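You operate a simulated robot arm through the tools that you are given. There is no shell and no other tool.

The job below is to be done with a simulated two-armed robot. You get a single attempt, and the scene is never put back.

## Task
Free the yellow roundel from clamp T32 and light it on T27.
Fine: first knob to Free and jaw right back; then it lies in the ring at T27, dial at Mid; leave other roundels and controls.

It is judged by the outcome, as a careful person would: the job done as asked, and still so three seconds after it is handed in. It fails if anything else is knocked over, pushed out of place, dropped, spilled or broken.

## Robot
Two 7-joint arms with two-finger parallel grippers on one trunk that stands fixed in place. Base frame: the origin is at the foot of the trunk, x ahead of it, y to its left, z up; the work surface is at about z = 0.892. Lengths are in m, angles in rad, forces in N, time in s.
The left shoulder is at [0.071, 0.156, 1.105], the right one opposite. Each reaches about 1.231 m from its shoulder. Payload 3.91 kg a hand.
The TCP of each hand is the grasp point between the finger pads, 0.03 m short of the fingertips. In the tool frame z runs along the fingers and y along their closing line. The gripper opens to 0.11 m. The fingers are 0.02 m wide and 0.01 m thick; the gripper's body (0.048 by 0.112 m) begins 0.055 m behind the TCP.
Orientation is that of the tool frame in the base frame, as a unit quaternion [x, y, z, w]. With the fingers straight down and closing along the base's y, the tool's x points along the base's -x, its y along +y and its z along -z.

## Interface
- The arms move only by the tool play_rows. It takes "left_rows", "right_rows" or both (then of equal length, played together; a hand with none holds still); each is a list of rows, each a list of 7 numbers: the gripper command, from -1 (fully open) to 1 (shut), values between in proportion, then the shift along the tool's x, y, z in m, then the turn, a rotation vector about the tool's x, y, z in rad. In form: [[hand, tx, ty, tz, wx, wy, wz], ...]. A call has 1 to 20 rows; each row shifts and turns the commanded pose from where the row before left it, along the tool's axes as they then stand. Rows are played at 5 a second. More than 0.05 m and 0.15 rad between two rows, or a gripper value outside its range, and nothing of the call is played. A pose out of reach is approached as far as the arm can. The call stops where the force on the tool passes 60 N (or 10 N more than at its start, if that is more) or the arm is blocked; 0.2 s more then pass. Each finger travels about 0.108 m/s and halts on what it meets, pressing with about 29 N; the grip force reading is that of the motor and also rises with nothing between the fingers. The clock runs only during rows and for 0.2 s after the last one: add rows that do not move to give the fingers time. The reply holds the time, the measured pose of the TCP, the force on the tool along the base axes, the opening and the grip force, in the units named above and with some noise, with the torque about the TCP (base axes, N m) and any sound that the robot's microphone picked up.
- Cameras (640 x 400 px; columns grow to the right, rows downward): "scene" is now at [0.1204, -0.0581, 1.3713]; the picture's right is [-0.62, -0.79, 0.00], its down [-0.26, 0.21, -0.94] and it looks along [0.74, -0.58, -0.33] (base axes); focal length 303 px, centre (320, 200). "left" rides on the left gripper at [0.072, -0.017, -0.103] in its tool frame; the picture's right is [0.23, 0.97, 0.00], its down [-0.76, 0.18, -0.62] and it looks along [-0.61, 0.14, 0.78] (tool axes); focal length 222 px, centre (320, 200). "right" rides on the right gripper at [0.072, 0.017, -0.103] in its tool frame; the picture's right is [-0.23, 0.97, 0.00], its down [-0.76, -0.18, -0.62] and it looks along [-0.61, -0.14, 0.78] (tool axes); focal length 222 px, centre (320, 200). There is no depth. A picture from a camera that has moved, and an enlarged one, comes with that camera's place and axes in the base frame and with its lens. The place of the scene camera against the robot may be out by one fixed shift of up to 0.018 m in any direction.
- grab_frame(camera): a new picture of that camera. The clock stands still meanwhile.
- raise_lower(by): slides the trunk up (or, below 0, down) by that many m; the arms and the scene camera ride with it, the base frame stays. It gives what a move gives, with no picture.
- pan_tilt(pan, tilt): turns the head with the scene camera to pan (to the left, within 1.501 rad either way) and tilt (down, from -0.506 to 1.204), counted from straight ahead of the robot. It gives what a move gives.
- close_up(camera, box): a new picture of the part [left, top, right, bottom] of that camera's present view, enlarged. The clock stands still meanwhile.
- finish_job(): hands the job in; it is judged then, once.

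Places have to be worked out from the pictures, the camera data and where the tool is seen. Open the grippers and draw the arms clear of the work before you hand the job in, unless the task says otherwise.

The tools are called after "Request:" as a command line: name --argument value ..., lists and objects as JSON in quotes. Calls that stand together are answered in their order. play_rows: Moves the arms, as the interface text tells. Its arguments: {"type":"object","properties":{"left_rows":{"type":"array"},"right_rows":{"type":"array"}},"required":[]} The other tools are called the same way: raise_lower (by) moves the trunk up or down; pan_tilt (pan, tilt) turns the head that bears the scene camera; grab_frame (camera) takes a picture; close_up (camera, box) takes an enlarged picture of a part of a camera's view; finish_job () hands the job in.

At the start:

```text
clock: 0.0
left_tcp_pos: [0.7756, -0.0804, 1.2342]
left_tool_rot: [0.0, 1.0, 0.0, 0.0]
left_ft_force: [-0.2, -1.1, -0.3]
left_wrist_torque: [-0.01, 0.02, 0.03]
left_finger_gap: 0.1103
left_grasp_force: 0.1
right_tcp_pos: [0.5284, -0.7014, 1.1497]
right_tool_rot: [-0.001, 1.0, 0.0, 0.0]
right_ft_force: [0.8, 0.8, -0.3]
right_wrist_torque: [-0.03, 0.04, 0.01]
right_finger_gap: 0.1098
right_grasp_force: 0.0
trunk travel left (down, up): [-0.55, 0.39]
head pan, tilt (commanded): [-0.665, 0.34]
```

scene: 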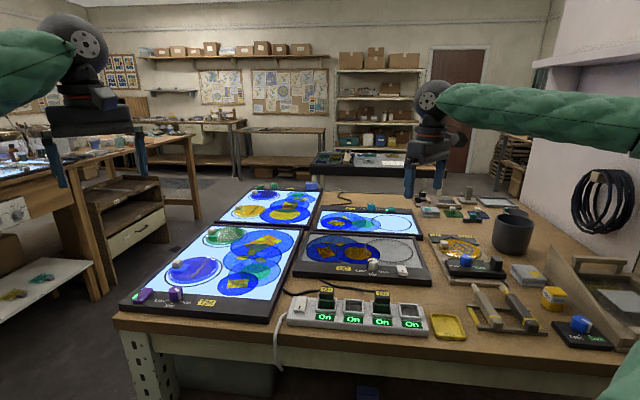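
right: 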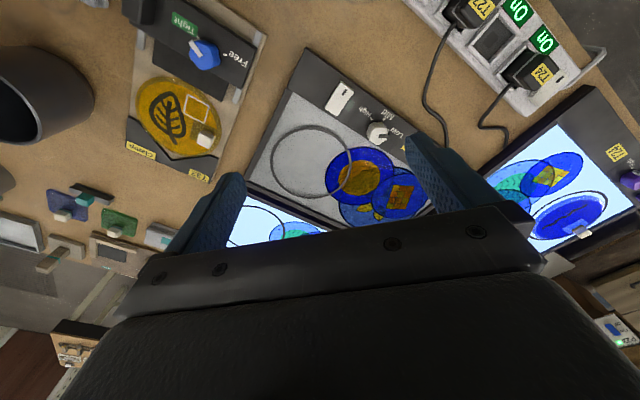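
left: 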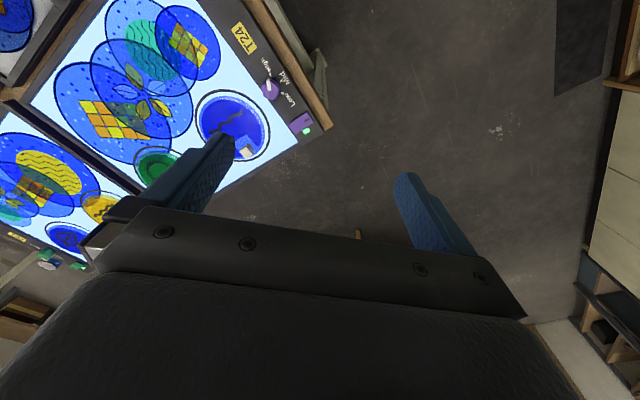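

I'll begin by looking closer at the scene to identify T27, T32 and their controls.

Request:
close_up --camera "scene" --box '[280, 220, 440, 340]'

Request:
close_up --camera "scene" --box '[410, 170, 610, 350]'

Request:
close_up --camera "right" --box '[100, 0, 280, 200]'

Request:
close_up --camera "right" --box '[240, 40, 460, 220]'

```text
3.33 times, centred on (360, 280) of scene
camera zoom: at [0.1204, -0.0581, 1.3713], right [-0.62, -0.79, 0.0], down [-0.26, 0.21, -0.94], along [0.74, -0.58, -0.33], focal length 1010 px, centre (187, -67)
```

zoom: 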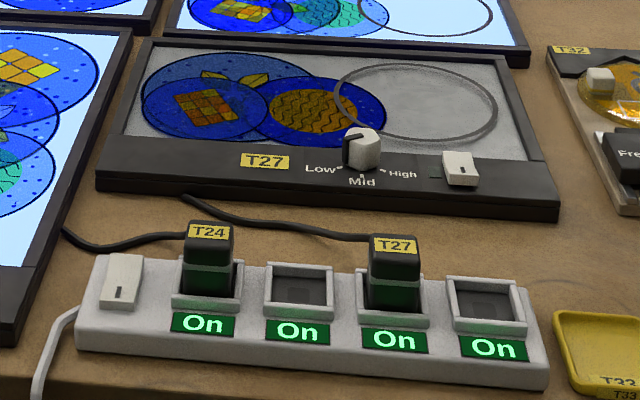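

```text
2.22 times, centred on (510, 260) of scene
camera zoom: at [0.1204, -0.0581, 1.3713], right [-0.62, -0.79, 0.0], down [-0.26, 0.21, -0.94], along [0.74, -0.58, -0.33], focal length 673 px, centre (-102, 67)
```

zoom: 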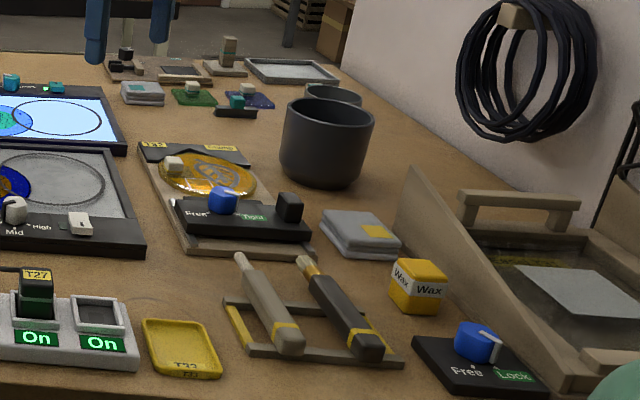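

```text
2.00 times, centred on (190, 100) of right
camera zoom: at [0.4549, -0.6851, 1.2515], right [0.23, 0.97, 0.0], down [0.76, -0.18, 0.62], along [0.61, -0.14, -0.78], focal length 444 px, centre (580, 400)
```

zoom: 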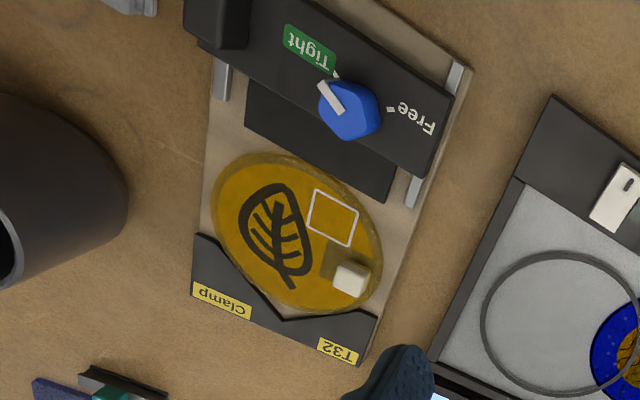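

```text
2.22 times, centred on (350, 130) of right
camera zoom: at [0.4549, -0.6851, 1.2515], right [0.23, 0.97, 0.0], down [0.76, -0.18, 0.62], along [0.61, -0.14, -0.78], focal length 494 px, centre (253, 356)
```

zoom: 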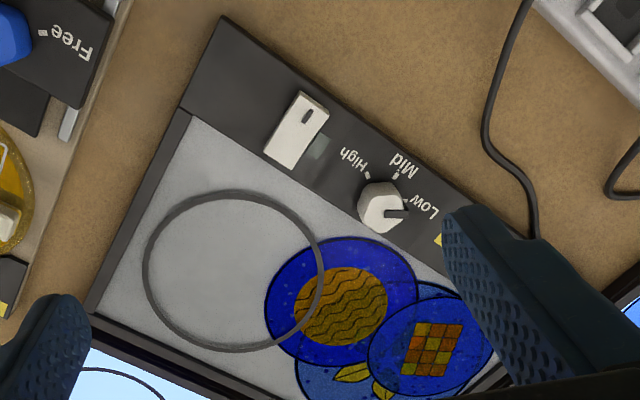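

The T32 clamp, blue Free/Tight knob and T27's dial and rocker are visible. I'll zoom further into each for exact pointer states and geometry.

Request:
close_up --camera "right" --box '[165, 10, 265, 75]'

Request:
close_up --camera "right" --box '[120, 70, 230, 190]'

Request:
close_up --camera "right" --box '[310, 60, 430, 160]'

Request:
close_up --camera "scene" --box '[425, 225, 515, 285]'

Request:
close_up --camera "scene" --box '[345, 250, 420, 290]'

Request:
close_up --camera "scene" --box '[120, 180, 320, 320]'

```text
6.15 times, centred on (215, 42) of right
camera zoom: at [0.4549, -0.6851, 1.2515], right [0.23, 0.97, 0.0], down [0.76, -0.18, 0.62], along [0.61, -0.14, -0.78], focal length 1367 px, centre (966, 1169)
```

zoom: 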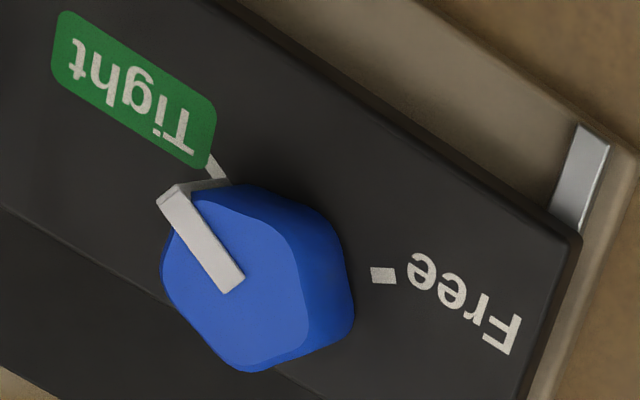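

```text
3.33 times, centred on (175, 130) of right
camera zoom: at [0.4549, -0.6851, 1.2515], right [0.23, 0.97, 0.0], down [0.76, -0.18, 0.62], along [0.61, -0.14, -0.78], focal length 740 px, centre (803, 433)
```

zoom: 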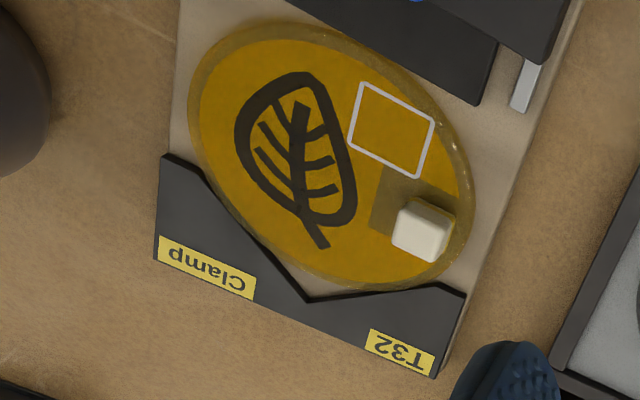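

```text
4.00 times, centred on (370, 110) of right
camera zoom: at [0.4549, -0.6851, 1.2515], right [0.23, 0.97, 0.0], down [0.76, -0.18, 0.62], along [0.61, -0.14, -0.78], focal length 888 px, centre (120, 560)
```

zoom: 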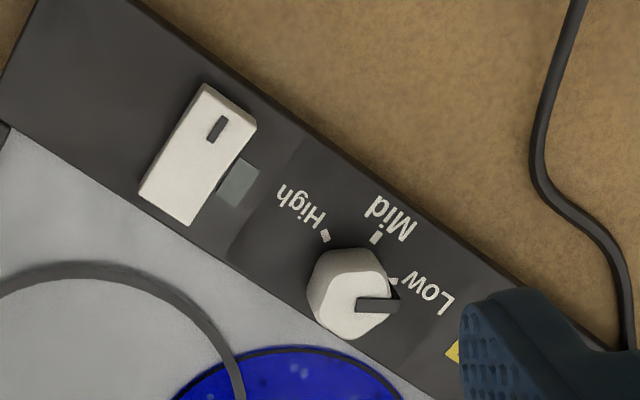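

```text
6.67 times, centred on (470, 255) of scene
camera zoom: at [0.1204, -0.0581, 1.3713], right [-0.62, -0.79, 0.0], down [-0.26, 0.21, -0.94], along [0.74, -0.58, -0.33], focal length 2019 px, centre (-680, -167)
```

zoom: 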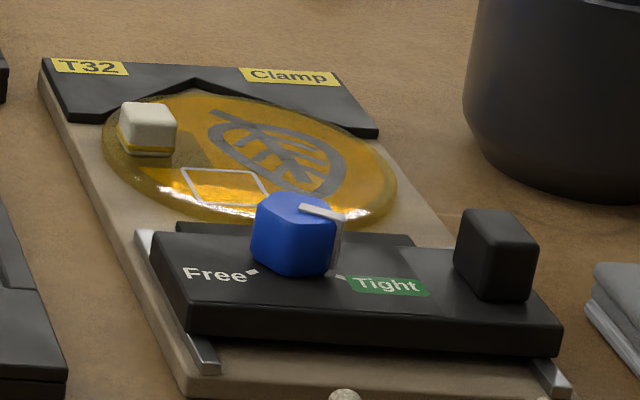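

```text
8.53 times, centred on (382, 270) of scene
camera zoom: at [0.1204, -0.0581, 1.3713], right [-0.62, -0.79, 0.0], down [-0.26, 0.21, -0.94], along [0.74, -0.58, -0.33], focal length 2584 px, centre (-213, -397)
```

zoom: 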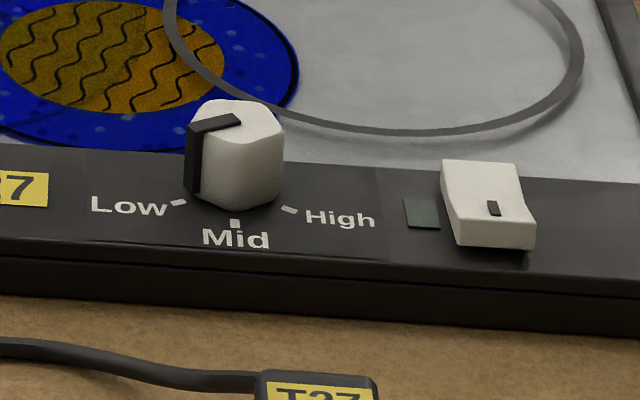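

```text
2.86 times, centred on (220, 250) of scene
camera zoom: at [0.1204, -0.0581, 1.3713], right [-0.62, -0.79, 0.0], down [-0.26, 0.21, -0.94], along [0.74, -0.58, -0.33], focal length 865 px, centre (606, 57)
```

zoom: 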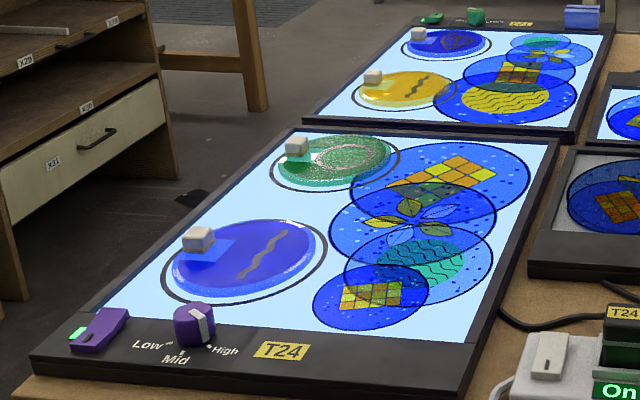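

The T27 rocker indicator is dark and its dial points at Low; the T32 knob is at Tight. I'll move the right hand back at its present height so its camera looks squarely at the clamp.

Request:
play_rows --right_rows '[[-1, 0.04, -0.022, 0, 0, 0, 0], [-1, 0.04, -0.022, 0, 0, 0, 0], [-1, 0.04, -0.022, 0, 0, 0, 0], [-1, 0.04, -0.022, 0, 0, 0, 0], [-1, 0.04, -0.022, 0, 0, 0, 0], [-1, 0.04, -0.022, 0, 0, 0, 0]]'

Request:
grab_frame --camera "right"

Request:
grab_frame --camera "scene"

```text
clock: 1.4
left_tcp_pos: [0.7742, -0.0799, 1.2363]
left_tool_rot: [-0.002, 1.0, 0.0, 0.001]
left_ft_force: [-0.4, 0.4, -0.1]
left_wrist_torque: [-0.04, -0.02, 0.01]
left_finger_gap: 0.1098
left_grasp_force: 0.0
right_tcp_pos: [0.2846, -0.8306, 1.1508]
right_tool_rot: [-0.001, 1.0, 0.001, 0.001]
right_ft_force: [-0.6, 0.4, -0.5]
right_wrist_torque: [-0.02, -0.01, -0.06]
right_finger_gap: 0.11
right_grasp_force: 0.1
trunk travel left (down, up): [-0.55, 0.39]
head pan, tilt (commanded): [-0.665, 0.34]
```

```text
taken
camera right: at [0.2115, -0.8149, 1.2524], right [0.23, 0.97, 0.0], down [0.76, -0.18, 0.62], along [0.61, -0.14, -0.78], focal length 222 px, centre (320, 200)
```

right: 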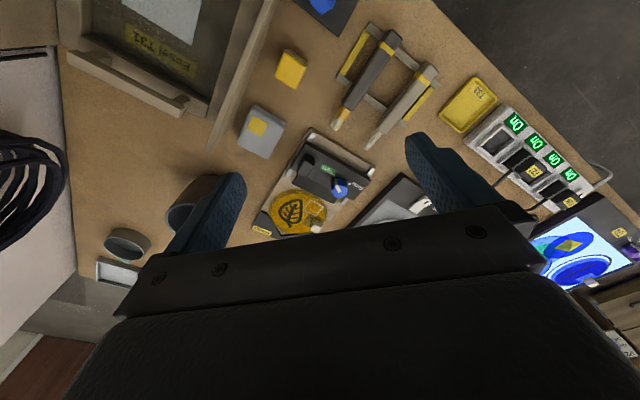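

```text
taken
camera scene: at [0.1187, -0.0578, 1.3716], right [-0.62, -0.79, 0.0], down [-0.26, 0.21, -0.94], along [0.74, -0.58, -0.33], focal length 303 px, centre (320, 200)
```

scene: 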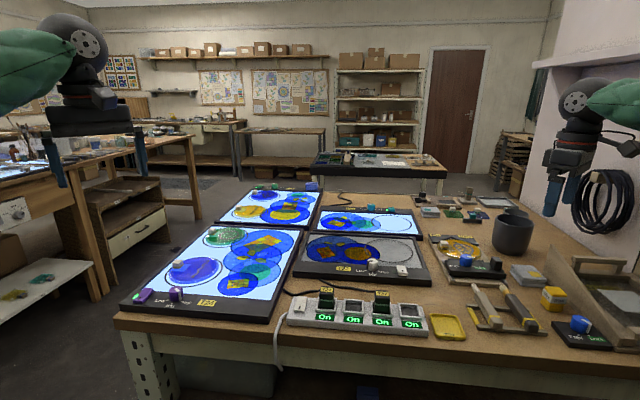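

The clamp is now between the finger silhouettes; zoom in on it from this second viewpoint.

Request:
close_up --camera "right" --box '[240, 120, 400, 240]'

Request:
close_up --camera "right" --box '[290, 130, 385, 200]'

Request:
close_up --camera "scene" --box '[410, 220, 530, 290]'

```text
3.33 times, centred on (320, 180) of right
camera zoom: at [0.2115, -0.8149, 1.2524], right [0.23, 0.97, 0.0], down [0.76, -0.18, 0.62], along [0.61, -0.14, -0.78], focal length 740 px, centre (320, 267)
```

zoom: 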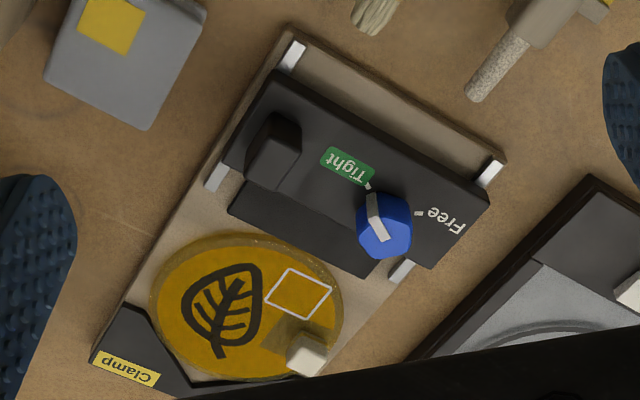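

```text
5.71 times, centred on (338, 165) of right
camera zoom: at [0.2115, -0.8149, 1.2524], right [0.23, 0.97, 0.0], down [0.76, -0.18, 0.62], along [0.61, -0.14, -0.78], focal length 1269 px, centre (220, 400)
```

zoom: 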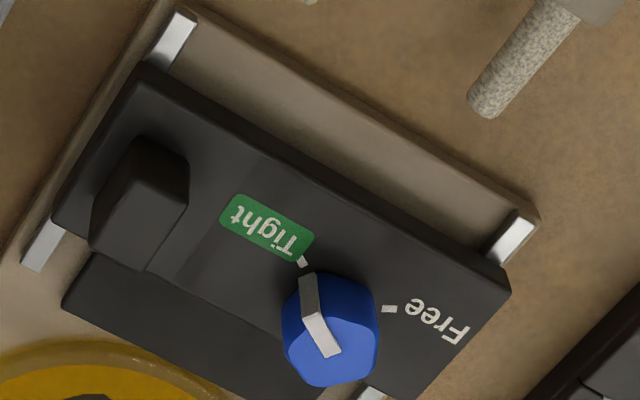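

```text
5.33 times, centred on (470, 255) of scene
camera zoom: at [0.1187, -0.0578, 1.3716], right [-0.62, -0.79, 0.0], down [-0.26, 0.21, -0.94], along [0.74, -0.58, -0.33], focal length 1615 px, centre (-480, -93)
```

zoom: 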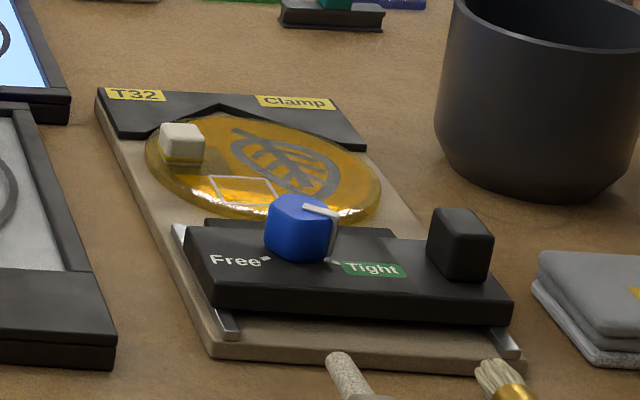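

From two viewpoints, the knob sits near (0.45, -0.835), the clamp axis at about 45°, jaw bar sliding toward (-x, +y). Heights look slightly ambiguous, so I'll get a closer view right above the knob before touching anything.

Request:
play_rows --right_rows '[[-1, -0.033, -0.001, 0.02, 0, 0, 0], [-1, -0.033, -0.001, 0.02, 0, 0, 0], [-1, -0.033, -0.001, 0.02, 0, 0, 0], [-1, -0.033, -0.001, 0.02, 0, 0, 0], [-1, -0.033, 0, 0.02, 0, 0, 0], [-1, 0, 0, 0, 0, 0, 0]]'

Request:
grab_frame --camera "right"

Request:
close_up --camera "right" --box '[220, 60, 420, 185]'

Request:
close_up --camera "scene" --box '[410, 190, 530, 290]'

```text
clock: 2.8
left_tcp_pos: [0.7749, -0.0798, 1.2352]
left_tool_rot: [0.0, 1.0, 0.0, 0.0]
left_ft_force: [-0.1, 0.8, -0.5]
left_wrist_torque: [-0.02, 0.01, 0.01]
left_finger_gap: 0.1098
left_grasp_force: 0.0
right_tcp_pos: [0.4537, -0.8353, 1.051]
right_tool_rot: [0.0, 1.0, 0.0, 0.001]
right_ft_force: [-0.1, 0.4, -0.2]
right_wrist_torque: [-0.01, -0.01, -0.04]
right_finger_gap: 0.1101
right_grasp_force: 0.0
trunk travel left (down, up): [-0.55, 0.39]
head pan, tilt (commanded): [-0.665, 0.34]
```

```text
taken
camera right: at [0.3803, -0.8187, 1.1531], right [0.23, 0.97, 0.0], down [0.76, -0.18, 0.62], along [0.61, -0.14, -0.78], focal length 222 px, centre (320, 200)
```

right: 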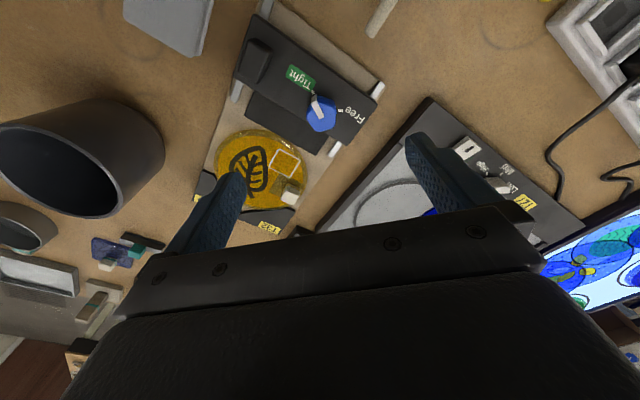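

```text
3.20 times, centred on (320, 122) of right
camera zoom: at [0.3803, -0.8187, 1.1531], right [0.23, 0.97, 0.0], down [0.76, -0.18, 0.62], along [0.61, -0.14, -0.78], focal length 711 px, centre (320, 448)
```

zoom: 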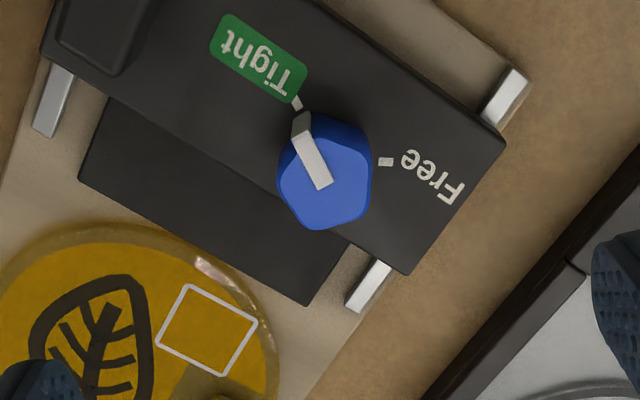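

```text
4.00 times, centred on (470, 240) of scene
camera zoom: at [0.1192, -0.0576, 1.3715], right [-0.62, -0.79, 0.0], down [-0.26, 0.21, -0.94], along [0.74, -0.58, -0.33], focal length 1212 px, centre (-280, 40)
```

zoom: 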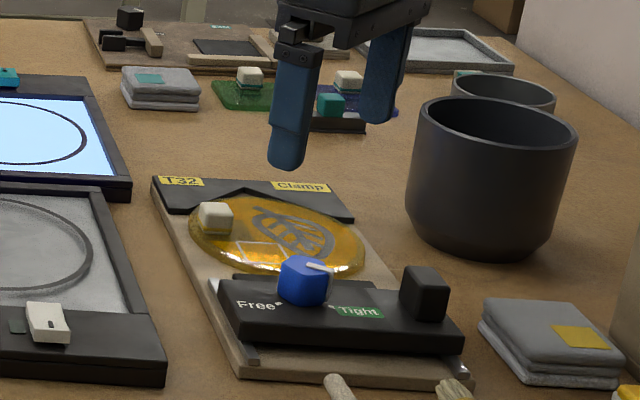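

All three hand views agree at bar-top z ≈ 0.902, knob axis ≈ (0.4515, -0.835), knob top ≈ 0.925 (the scene camera's height seems off by ~17 mm). I'll turn the hand so the fingers straddle the knob along ~151°, leaving room for a 120° turn, and look again.

Request:
play_rows --right_rows '[[-0.18, 0, 0, 0, 0, 0, -0.1325], [-0.18, 0, 0, 0, 0, 0, -0.1325], [-0.18, 0, 0, 0, 0, 0, -0.1325], [-0.18, 0, 0, 0, 0, 0, -0.1325], [-0.18, 0, 0, 0, 0, 0, -0.1325], [-0.18, 0, 0, 0, 0, 0, -0.1325], [-0.18, 0, 0, 0, 0, 0, -0.1325], [-0.18, 0, 0, 0, 0, 0, -0.1325], [-0.18, 0, 0, 0, 0, 0, 0]]'

Request:
grab_frame --camera "right"

Request:
close_up --camera "right" --box '[240, 70, 400, 170]'

Request:
close_up --camera "scene" --box '[410, 190, 530, 290]'

```text
clock: 4.8
left_tcp_pos: [0.7766, -0.0804, 1.2343]
left_tool_rot: [0.0, 1.0, 0.0, 0.0]
left_ft_force: [-0.5, 0.3, -0.3]
left_wrist_torque: [0.0, -0.01, -0.01]
left_finger_gap: 0.1101
left_grasp_force: 0.1
right_tcp_pos: [0.4537, -0.8377, 1.0499]
right_tool_rot: [-0.506, 0.863, 0.0, 0.0]
right_ft_force: [-0.1, 0.6, -0.7]
right_wrist_torque: [0.0, 0.01, 0.03]
right_finger_gap: 0.0649
right_grasp_force: 0.0
trunk travel left (down, up): [-0.55, 0.39]
head pan, tilt (commanded): [-0.665, 0.34]
```

```text
taken
camera right: at [0.4017, -0.8926, 1.1516], right [-0.74, 0.67, 0.0], down [0.53, 0.58, 0.62], along [0.42, 0.46, -0.78], focal length 222 px, centre (320, 200)
```

right: 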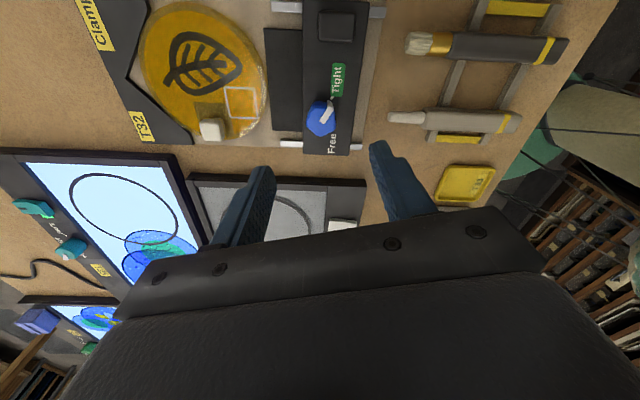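

```text
4.00 times, centred on (320, 120) of right
camera zoom: at [0.4017, -0.8926, 1.1516], right [-0.74, 0.67, 0.0], down [0.53, 0.58, 0.62], along [0.42, 0.46, -0.78], focal length 888 px, centre (320, 520)
```

zoom: 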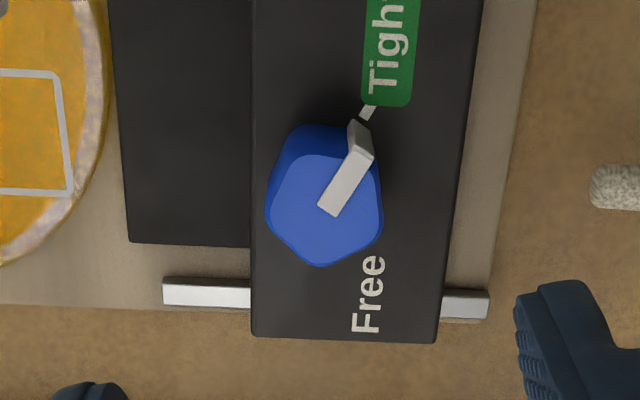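

```text
4.00 times, centred on (470, 240) of scene
camera zoom: at [0.1203, -0.0581, 1.3713], right [-0.62, -0.79, 0.0], down [-0.26, 0.21, -0.94], along [0.74, -0.58, -0.33], focal length 1212 px, centre (-280, 40)
```

zoom: 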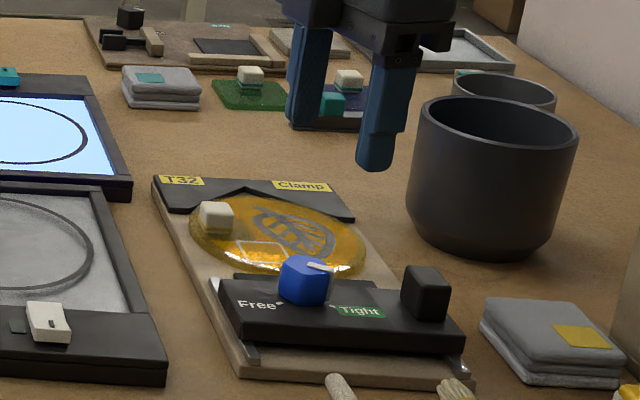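

The hand is aligned with a knob flat (fingers along ~151°). I'll centre over the knob and descend to tips about 2 cm above its top, then check.

Request:
play_rows --right_rows '[[-0.18, -0.0035, 0.002, 0.025, 0, 0, 0], [-0.18, 0, 0, 0.025, 0, 0, 0], [-0.18, 0, 0, 0.025, 0, 0, 0], [-0.18, 0, 0, 0, 0, 0, 0]]'

Request:
grab_frame --camera "right"

Request:
close_up --camera "scene" --box '[430, 210, 510, 280]'

```text
clock: 5.8
left_tcp_pos: [0.7762, -0.0805, 1.2351]
left_tool_rot: [-0.001, 1.0, 0.0, 0.0]
left_ft_force: [0.1, -0.3, 0.1]
left_wrist_torque: [0.0, 0.01, 0.0]
left_finger_gap: 0.1099
left_grasp_force: 0.2
right_tcp_pos: [0.4511, -0.8334, 0.9754]
right_tool_rot: [-0.505, 0.863, 0.0, -0.001]
right_ft_force: [0.3, 1.3, 0.2]
right_wrist_torque: [-0.01, 0.02, -0.03]
right_finger_gap: 0.0649
right_grasp_force: 0.1
trunk travel left (down, up): [-0.55, 0.39]
head pan, tilt (commanded): [-0.665, 0.34]
```

```text
taken
camera right: at [0.4005, -0.8888, 1.0774], right [-0.74, 0.67, 0.0], down [0.53, 0.58, 0.62], along [0.42, 0.46, -0.78], focal length 222 px, centre (320, 200)
```

right: 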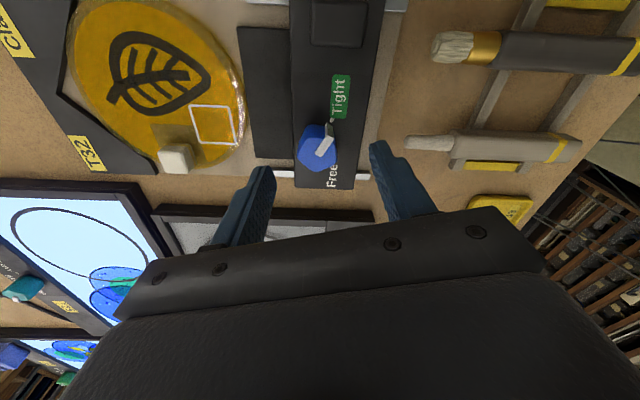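

```text
5.71 times, centred on (470, 245) of scene
camera zoom: at [0.1201, -0.0579, 1.3714], right [-0.62, -0.79, 0.0], down [-0.26, 0.21, -0.94], along [0.74, -0.58, -0.33], focal length 1731 px, centre (-537, -57)
```

zoom: 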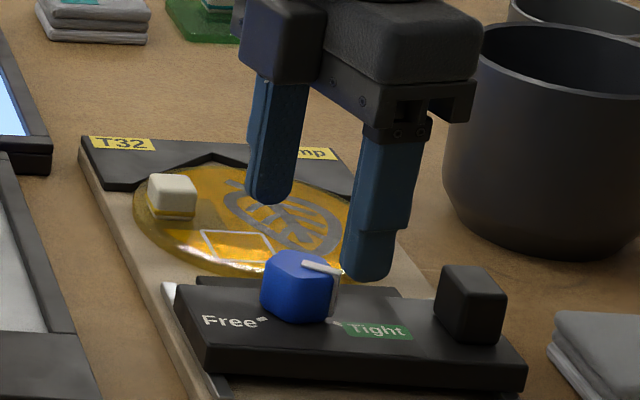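

In the hand camera the tool axis always falls on column 320; the knob top should sit near (320,150). Zooming to verify centring.

Request:
close_up --camera "right" --box '[270, 110, 370, 190]'

```text
5.00 times, centred on (320, 150) of right
camera zoom: at [0.4005, -0.8888, 1.0774], right [-0.74, 0.67, 0.0], down [0.53, 0.58, 0.62], along [0.42, 0.46, -0.78], focal length 1111 px, centre (320, 450)
```

zoom: 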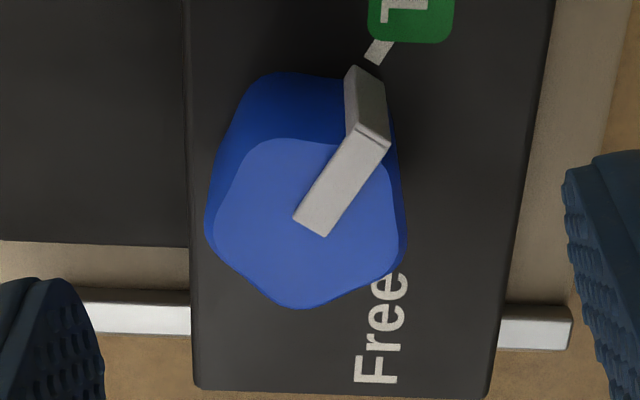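

Centring is within about 2 mm. I'll apply a small correction, descend so the tips are just above the bar, and close on the knob.

Request:
play_rows --right_rows '[[-0.18, -0.0015, -0.0018, 0.018, 0, 0, 0], [-0.18, 0, 0, 0.018, 0, 0, 0], [-0.18, 0, 0, 0, 0, 0, 0]]'

Request:
grab_frame --camera "right"

Request:
close_up --camera "scene" --box '[430, 220, 510, 285]'

```text
clock: 6.6
left_tcp_pos: [0.7755, -0.0804, 1.234]
left_tool_rot: [0.0, 1.0, 0.0, 0.0]
left_ft_force: [1.0, -0.4, 0.5]
left_wrist_torque: [-0.03, 0.01, -0.01]
left_finger_gap: 0.11
left_grasp_force: 0.0
right_tcp_pos: [0.4551, -0.8327, 0.9401]
right_tool_rot: [-0.505, 0.863, 0.0, 0.001]
right_ft_force: [-0.9, 0.8, 0.0]
right_wrist_torque: [-0.01, -0.02, 0.0]
right_finger_gap: 0.0649
right_grasp_force: 0.0
trunk travel left (down, up): [-0.55, 0.39]
head pan, tilt (commanded): [-0.665, 0.34]
```

```text
taken
camera right: at [0.4038, -0.8877, 1.041], right [-0.74, 0.67, 0.0], down [0.53, 0.58, 0.62], along [0.42, 0.46, -0.78], focal length 222 px, centre (320, 200)
```

right: 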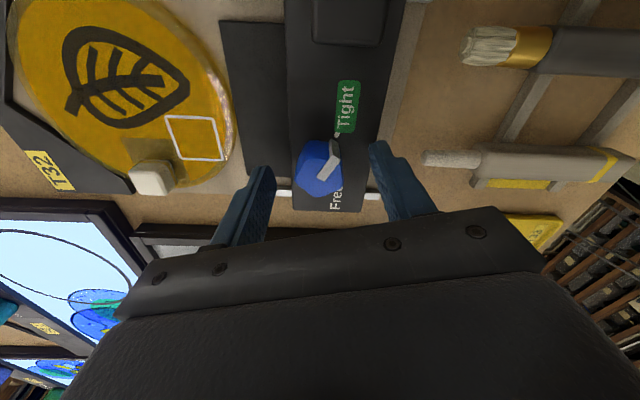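

```text
6.15 times, centred on (470, 252) of scene
camera zoom: at [0.1203, -0.058, 1.3714], right [-0.62, -0.79, 0.0], down [-0.26, 0.21, -0.94], along [0.74, -0.58, -0.33], focal length 1864 px, centre (-603, -123)
```

zoom: 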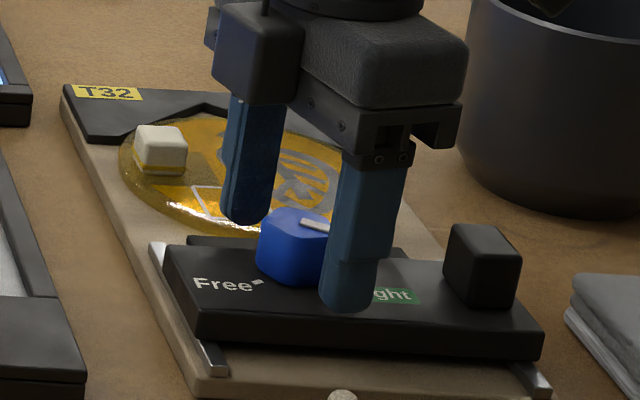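

The knob sits between the finger pads; tips are clear of the bar. Closing on it now.

Request:
play_rows --right_rows '[[0.2, 0, 0, 0, 0, 0, 0], [0.6, 0, 0, 0, 0, 0, 0], [0.8, 0, 0, 0, 0, 0, 0], [0.8, 0, 0, 0, 0, 0, 0]]'

Request:
close_up --camera "right" --box '[240, 110, 400, 210]'

Request:
close_up --camera "scene" --box '[430, 220, 510, 285]'

```text
clock: 7.6
left_tcp_pos: [0.7774, -0.0814, 1.2349]
left_tool_rot: [0.0, 1.0, 0.0, 0.001]
left_ft_force: [-0.3, -0.8, 0.4]
left_wrist_torque: [-0.03, -0.04, -0.01]
left_finger_gap: 0.1103
left_grasp_force: 0.0
right_tcp_pos: [0.4552, -0.8326, 0.9386]
right_tool_rot: [-0.505, 0.863, 0.001, 0.0]
right_ft_force: [-4.3, 3.3, -3.8]
right_wrist_torque: [-0.03, 0.13, -0.01]
right_finger_gap: 0.029
right_grasp_force: 44.9
trunk travel left (down, up): [-0.55, 0.39]
head pan, tilt (commanded): [-0.665, 0.34]
```

```text
4.00 times, centred on (320, 160) of right
camera zoom: at [0.4037, -0.8877, 1.041], right [-0.74, 0.67, 0.0], down [0.53, 0.58, 0.62], along [0.42, 0.46, -0.78], focal length 888 px, centre (320, 360)
```

zoom: 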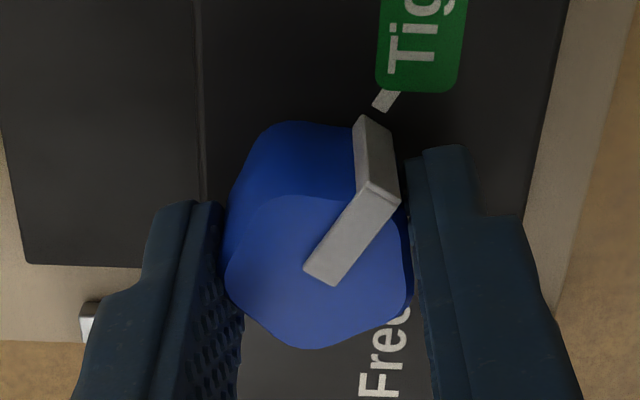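

```text
6.15 times, centred on (470, 252) of scene
camera zoom: at [0.1201, -0.058, 1.3713], right [-0.62, -0.79, 0.0], down [-0.26, 0.21, -0.94], along [0.74, -0.58, -0.33], focal length 1864 px, centre (-603, -123)
```

zoom: 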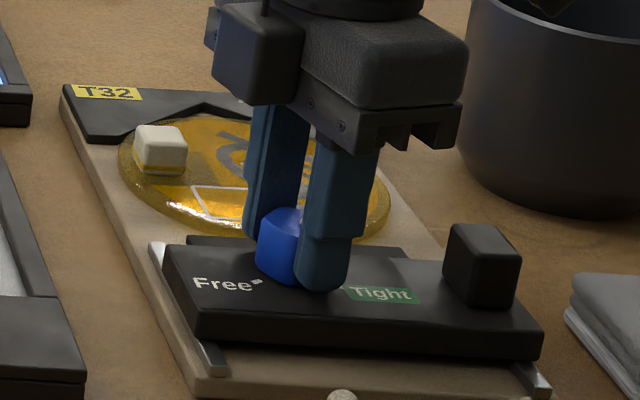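

Gripped at 29 mm with mild forces. I'll turn clockwise (from above) 0.5 rad first and check that the knob follows.

Request:
play_rows --right_rows '[[0.8, 0, 0, 0, 0, 0, 0.1], [0.8, 0, 0, 0, 0, 0, 0.1], [0.8, 0, 0, 0, 0, 0, 0.1], [0.8, 0, 0, 0, 0, 0, 0.1], [0.8, 0, 0, 0, 0, 0, 0.1]]'

Request:
close_up --camera "right" --box '[240, 110, 400, 210]'

Request:
close_up --camera "scene" --box '[430, 220, 510, 285]'

```text
clock: 8.8
left_tcp_pos: [0.7766, -0.0811, 1.2354]
left_tool_rot: [0.0, 1.0, 0.0, 0.0]
left_ft_force: [0.4, -0.5, -0.3]
left_wrist_torque: [-0.04, -0.01, 0.0]
left_finger_gap: 0.1101
left_grasp_force: 0.1
right_tcp_pos: [0.4565, -0.8326, 0.9381]
right_tool_rot: [-0.275, 0.961, -0.001, 0.0]
right_ft_force: [0.4, -1.0, 2.9]
right_wrist_torque: [-0.38, 0.05, -0.02]
right_finger_gap: 0.0289
right_grasp_force: 45.1
trunk travel left (down, up): [-0.55, 0.39]
head pan, tilt (commanded): [-0.665, 0.34]
```

```text
4.00 times, centred on (320, 160) of right
camera zoom: at [0.3844, -0.8577, 1.0409], right [-0.32, 0.95, 0.0], down [0.74, 0.25, 0.62], along [0.59, 0.2, -0.78], focal length 888 px, centre (320, 360)
```

zoom: 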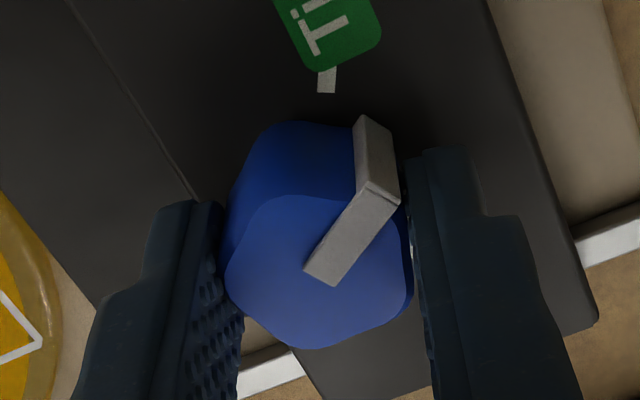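

```text
6.15 times, centred on (470, 252) of scene
camera zoom: at [0.1203, -0.0579, 1.3714], right [-0.62, -0.79, 0.0], down [-0.26, 0.21, -0.94], along [0.74, -0.58, -0.33], focal length 1864 px, centre (-603, -123)
```

zoom: 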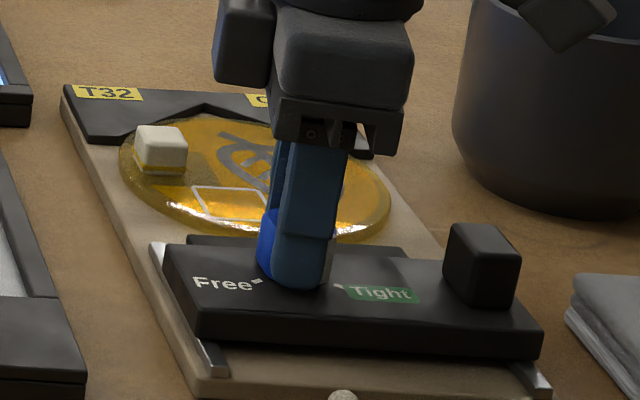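

The knob turns with the fingers and the load is low. Continuing another 1.4 rad, then checking against the Free tick.

Request:
play_rows --right_rows '[[0.8, 0, 0, 0, 0, 0, 0.14], [0.8, 0, 0, 0, 0, 0, 0.14], [0.8, 0, 0, 0, 0, 0, 0.14], [0.8, 0, 0, 0, 0, 0, 0.14], [0.8, 0, 0, 0, 0, 0, 0.14], [0.8, 0, 0, 0, 0, 0, 0.14], [0.8, 0, 0, 0, 0, 0, 0.14], [0.8, 0, 0, 0, 0, 0, 0.14], [0.8, 0, 0, 0, 0, 0, 0.14], [0.8, 0, 0, 0, 0, 0, 0.14]]'

Request:
close_up --camera "right" --box '[240, 110, 400, 210]'

Request:
close_up --camera "scene" --box '[430, 220, 510, 285]'

```text
clock: 11.0
left_tcp_pos: [0.7739, -0.0799, 1.2356]
left_tool_rot: [0.0, 1.0, 0.0, 0.0]
left_ft_force: [-0.3, 0.6, -0.4]
left_wrist_torque: [0.03, 0.02, -0.04]
left_finger_gap: 0.1099
left_grasp_force: 0.1
right_tcp_pos: [0.4529, -0.8315, 0.9389]
right_tool_rot: [0.409, 0.913, 0.0, 0.0]
right_ft_force: [-7.9, -8.7, 13.6]
right_wrist_torque: [0.49, 1.06, -0.03]
right_finger_gap: 0.0291
right_grasp_force: 44.8
trunk travel left (down, up): [-0.55, 0.39]
head pan, tilt (commanded): [-0.665, 0.34]
```

```text
4.00 times, centred on (320, 160) of right
camera zoom: at [0.4174, -0.7682, 1.0409], right [0.88, 0.48, 0.0], down [0.37, -0.69, 0.62], along [0.3, -0.55, -0.78], focal length 888 px, centre (320, 360)
```

zoom: 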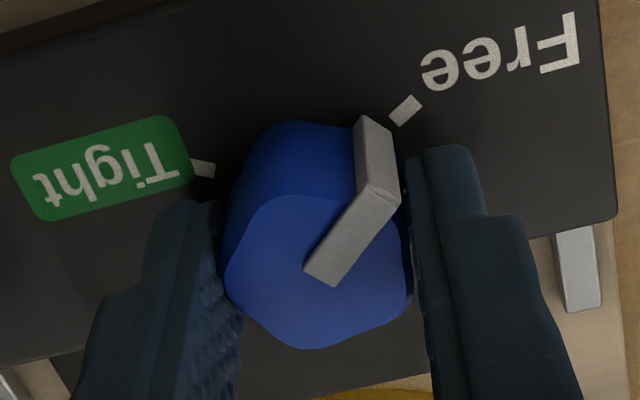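

```text
6.15 times, centred on (470, 252) of scene
camera zoom: at [0.1192, -0.0578, 1.3716], right [-0.62, -0.79, 0.0], down [-0.26, 0.21, -0.94], along [0.74, -0.58, -0.33], focal length 1864 px, centre (-603, -123)
```

zoom: 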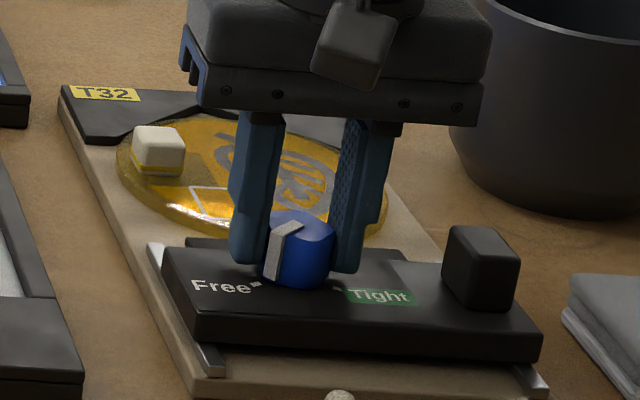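

The Free tick is about 0.17–0.19 rad from where the Tight tick first sat relative to the pointer. Turning the last bit slowly.

Request:
play_rows --right_rows '[[0.8, 0, 0, 0, 0, 0, 0.06], [0.8, 0, 0, 0, 0, 0, 0.06], [0.8, 0, 0, 0, 0, 0, 0.06], [0.8, 0, 0, 0, 0, 0, 0]]'

Request:
close_up --camera "right" --box '[240, 110, 400, 210]'

Request:
close_up --camera "scene" --box '[430, 220, 510, 285]'

```text
clock: 12.0
left_tcp_pos: [0.7752, -0.0802, 1.2364]
left_tool_rot: [0.0, 1.0, 0.0, 0.0]
left_ft_force: [0.0, 0.6, 0.4]
left_wrist_torque: [-0.02, 0.01, 0.01]
left_finger_gap: 0.1101
left_grasp_force: 0.1
right_tcp_pos: [0.4539, -0.8337, 0.9383]
right_tool_rot: [0.489, 0.872, 0.0, 0.001]
right_ft_force: [-13.5, -13.1, 10.9]
right_wrist_torque: [-0.65, 0.36, 0.04]
right_finger_gap: 0.0289
right_grasp_force: 45.3
trunk travel left (down, up): [-0.55, 0.39]
head pan, tilt (commanded): [-0.665, 0.34]
```

```text
4.00 times, centred on (320, 160) of right
camera zoom: at [0.4296, -0.7634, 1.0409], right [0.95, 0.31, 0.0], down [0.24, -0.74, 0.62], along [0.2, -0.59, -0.78], focal length 888 px, centre (320, 360)
```

zoom: 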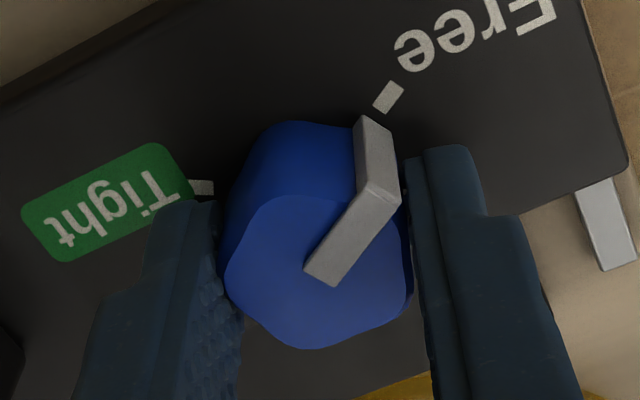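

```text
6.15 times, centred on (470, 252) of scene
camera zoom: at [0.1186, -0.0582, 1.3715], right [-0.62, -0.79, 0.0], down [-0.26, 0.21, -0.94], along [0.74, -0.58, -0.33], focal length 1864 px, centre (-603, -123)
```

zoom: 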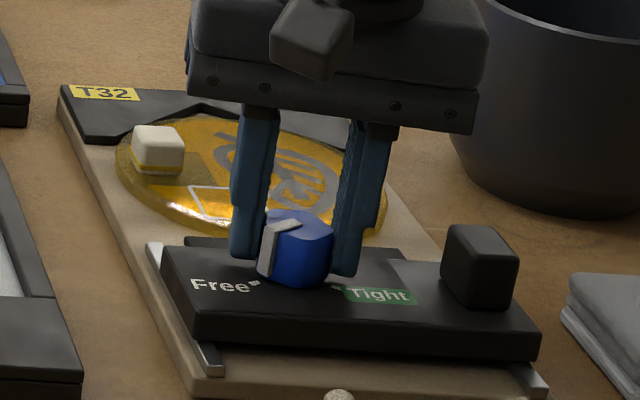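

The Free tick now sits exactly where the Tight tick was under the pointer, so the knob is at Free. Releasing with a modest opening and rising.

Request:
play_rows --right_rows '[[0.3, 0, 0, 0, 0, 0, 0], [-0.1, 0, 0, 0, 0, 0, 0], [-0.1, 0, 0, -0.03, 0, 0, 0], [-0.1, 0, 0, -0.03, 0, 0, 0], [-0.1, 0, 0, -0.02, 0, 0, 0]]'

Request:
grab_frame --camera "right"

Request:
close_up --camera "right" --box '[220, 60, 420, 190]'

Request:
close_up --camera "scene" --box '[410, 210, 530, 290]'

```text
clock: 13.2
left_tcp_pos: [0.777, -0.0791, 1.2352]
left_tool_rot: [0.0, 1.0, 0.0, -0.001]
left_ft_force: [-0.1, 0.4, 0.0]
left_wrist_torque: [0.01, 0.02, 0.04]
left_finger_gap: 0.1099
left_grasp_force: 0.0
right_tcp_pos: [0.455, -0.8311, 1.0186]
right_tool_rot: [0.488, 0.873, 0.001, -0.001]
right_ft_force: [0.4, 0.4, -0.9]
right_wrist_torque: [0.03, 0.01, -0.01]
right_finger_gap: 0.0605
right_grasp_force: 0.1
trunk travel left (down, up): [-0.55, 0.39]
head pan, tilt (commanded): [-0.665, 0.34]
```

```text
taken
camera right: at [0.4307, -0.7608, 1.1209], right [0.95, 0.32, 0.0], down [0.25, -0.74, 0.62], along [0.2, -0.59, -0.78], focal length 222 px, centre (320, 200)
```

right: 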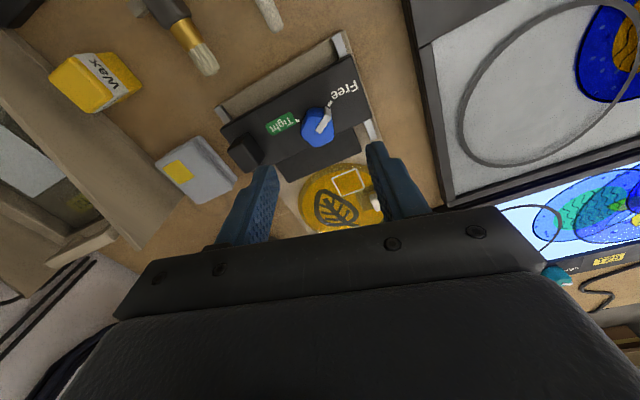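

```text
3.08 times, centred on (320, 125) of right
camera zoom: at [0.4307, -0.7608, 1.1209], right [0.95, 0.32, 0.0], down [0.25, -0.74, 0.62], along [0.2, -0.59, -0.78], focal length 684 px, centre (320, 431)
```

zoom: 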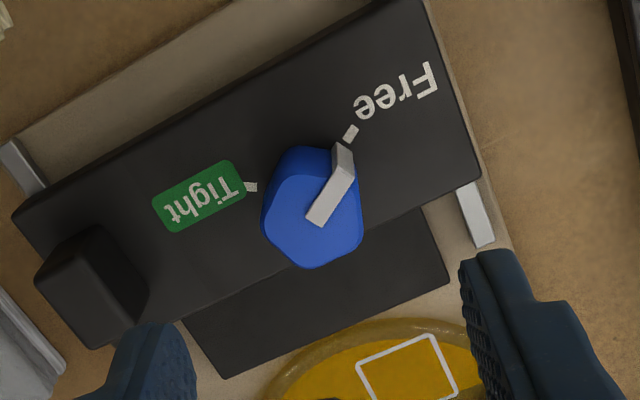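

```text
5.00 times, centred on (470, 250) of scene
camera zoom: at [0.1203, -0.0578, 1.3713], right [-0.62, -0.79, 0.0], down [-0.26, 0.21, -0.94], along [0.74, -0.58, -0.33], focal length 1514 px, centre (-430, -50)
```

zoom: 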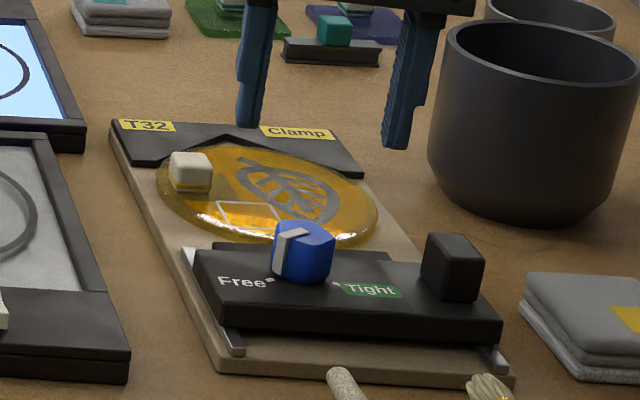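

The knob now reads Free. Next I need the jaw handle's location; zooming on the dark block from both cameras.

Request:
close_up --camera "right" --box '[210, 100, 310, 190]'

Request:
close_up --camera "scene" --box '[480, 235, 530, 275]'

```text
4.44 times, centred on (260, 145) of right
camera zoom: at [0.4307, -0.7608, 1.1209], right [0.95, 0.32, 0.0], down [0.25, -0.74, 0.62], along [0.2, -0.59, -0.78], focal length 987 px, centre (587, 444)
```

zoom: 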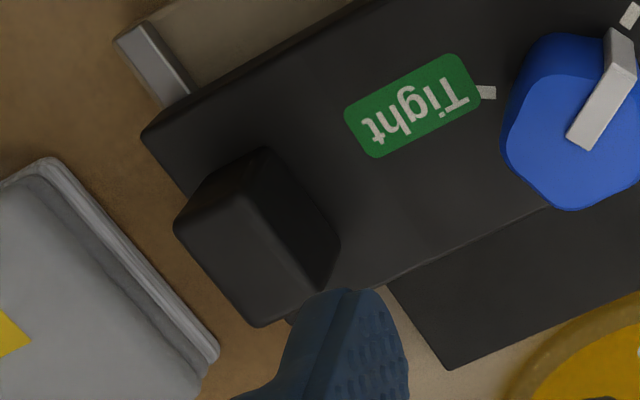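

```text
10.00 times, centred on (505, 255) of scene
camera zoom: at [0.1203, -0.0578, 1.3713], right [-0.62, -0.79, 0.0], down [-0.26, 0.21, -0.94], along [0.74, -0.58, -0.33], focal length 3029 px, centre (-1530, -350)
```

zoom: 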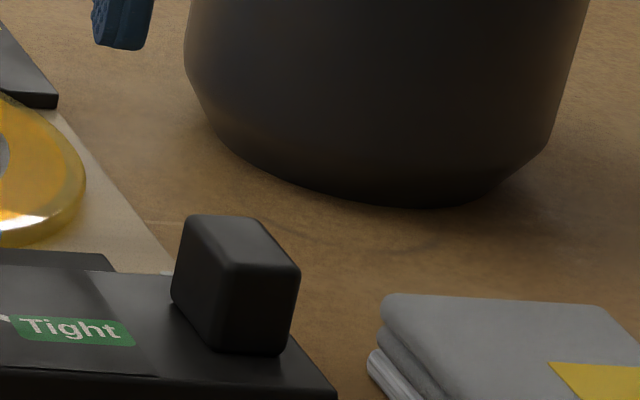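

Handle top is about (0.391, -0.882), ~2 cm × 3 cm, top z ≈ 0.926. I'll align the fingers across its thin side (45°) and hover over it with a smaller opening.

Request:
play_rows --right_rows '[[0.15, 0, 0, 0, 0, 0, -0.1115], [0.15, 0, 0, 0, 0, 0, -0.1115], [0.15, 0.0049, -0.0402, 0, 0, 0, 0], [0.15, 0.0049, -0.0402, 0, 0, 0, 0], [0.15, 0, 0, 0, 0, 0, 0]]'

Request:
grab_frame --camera "right"

Request:
close_up --camera "right" --box '[240, 100, 400, 200]'

```text
clock: 14.4
left_tcp_pos: [0.7757, -0.081, 1.2339]
left_tool_rot: [0.001, 1.0, 0.001, -0.002]
left_ft_force: [0.1, -0.2, 0.0]
left_wrist_torque: [-0.01, 0.0, 0.02]
left_finger_gap: 0.1102
left_grasp_force: 0.0
right_tcp_pos: [0.3909, -0.8827, 1.0176]
right_tool_rot: [0.388, 0.922, 0.0, 0.0]
right_ft_force: [0.0, -0.1, -0.5]
right_wrist_torque: [-0.05, -0.02, -0.04]
right_finger_gap: 0.0471
right_grasp_force: 0.1
trunk travel left (down, up): [-0.55, 0.39]
head pan, tilt (commanded): [-0.665, 0.34]
```

```text
taken
camera right: at [0.3512, -0.8197, 1.1198], right [0.86, 0.52, 0.0], down [0.41, -0.67, 0.62], along [0.32, -0.53, -0.78], focal length 222 px, centre (320, 200)
```

right: 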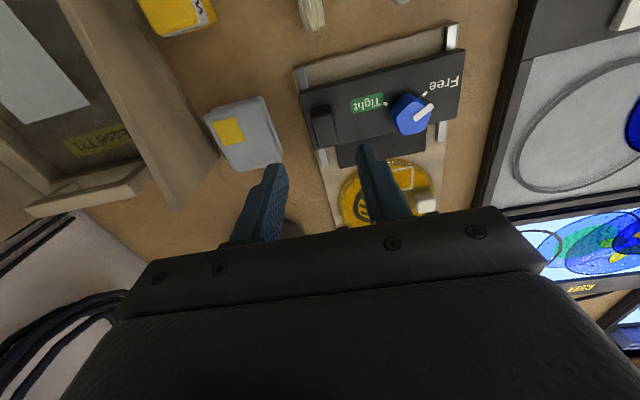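

```text
4.00 times, centred on (320, 150) of right
camera zoom: at [0.3512, -0.8197, 1.1198], right [0.86, 0.52, 0.0], down [0.41, -0.67, 0.62], along [0.32, -0.53, -0.78], focal length 888 px, centre (320, 400)
```

zoom: 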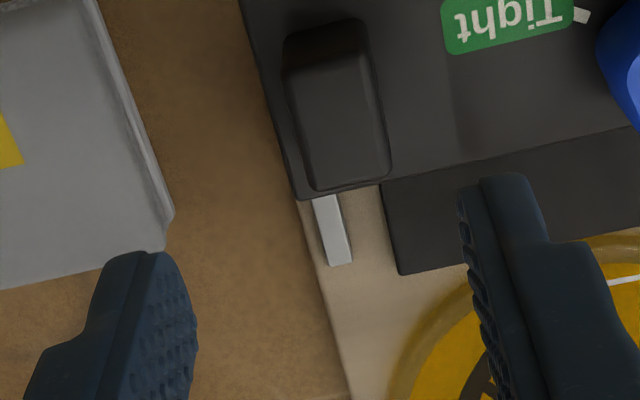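

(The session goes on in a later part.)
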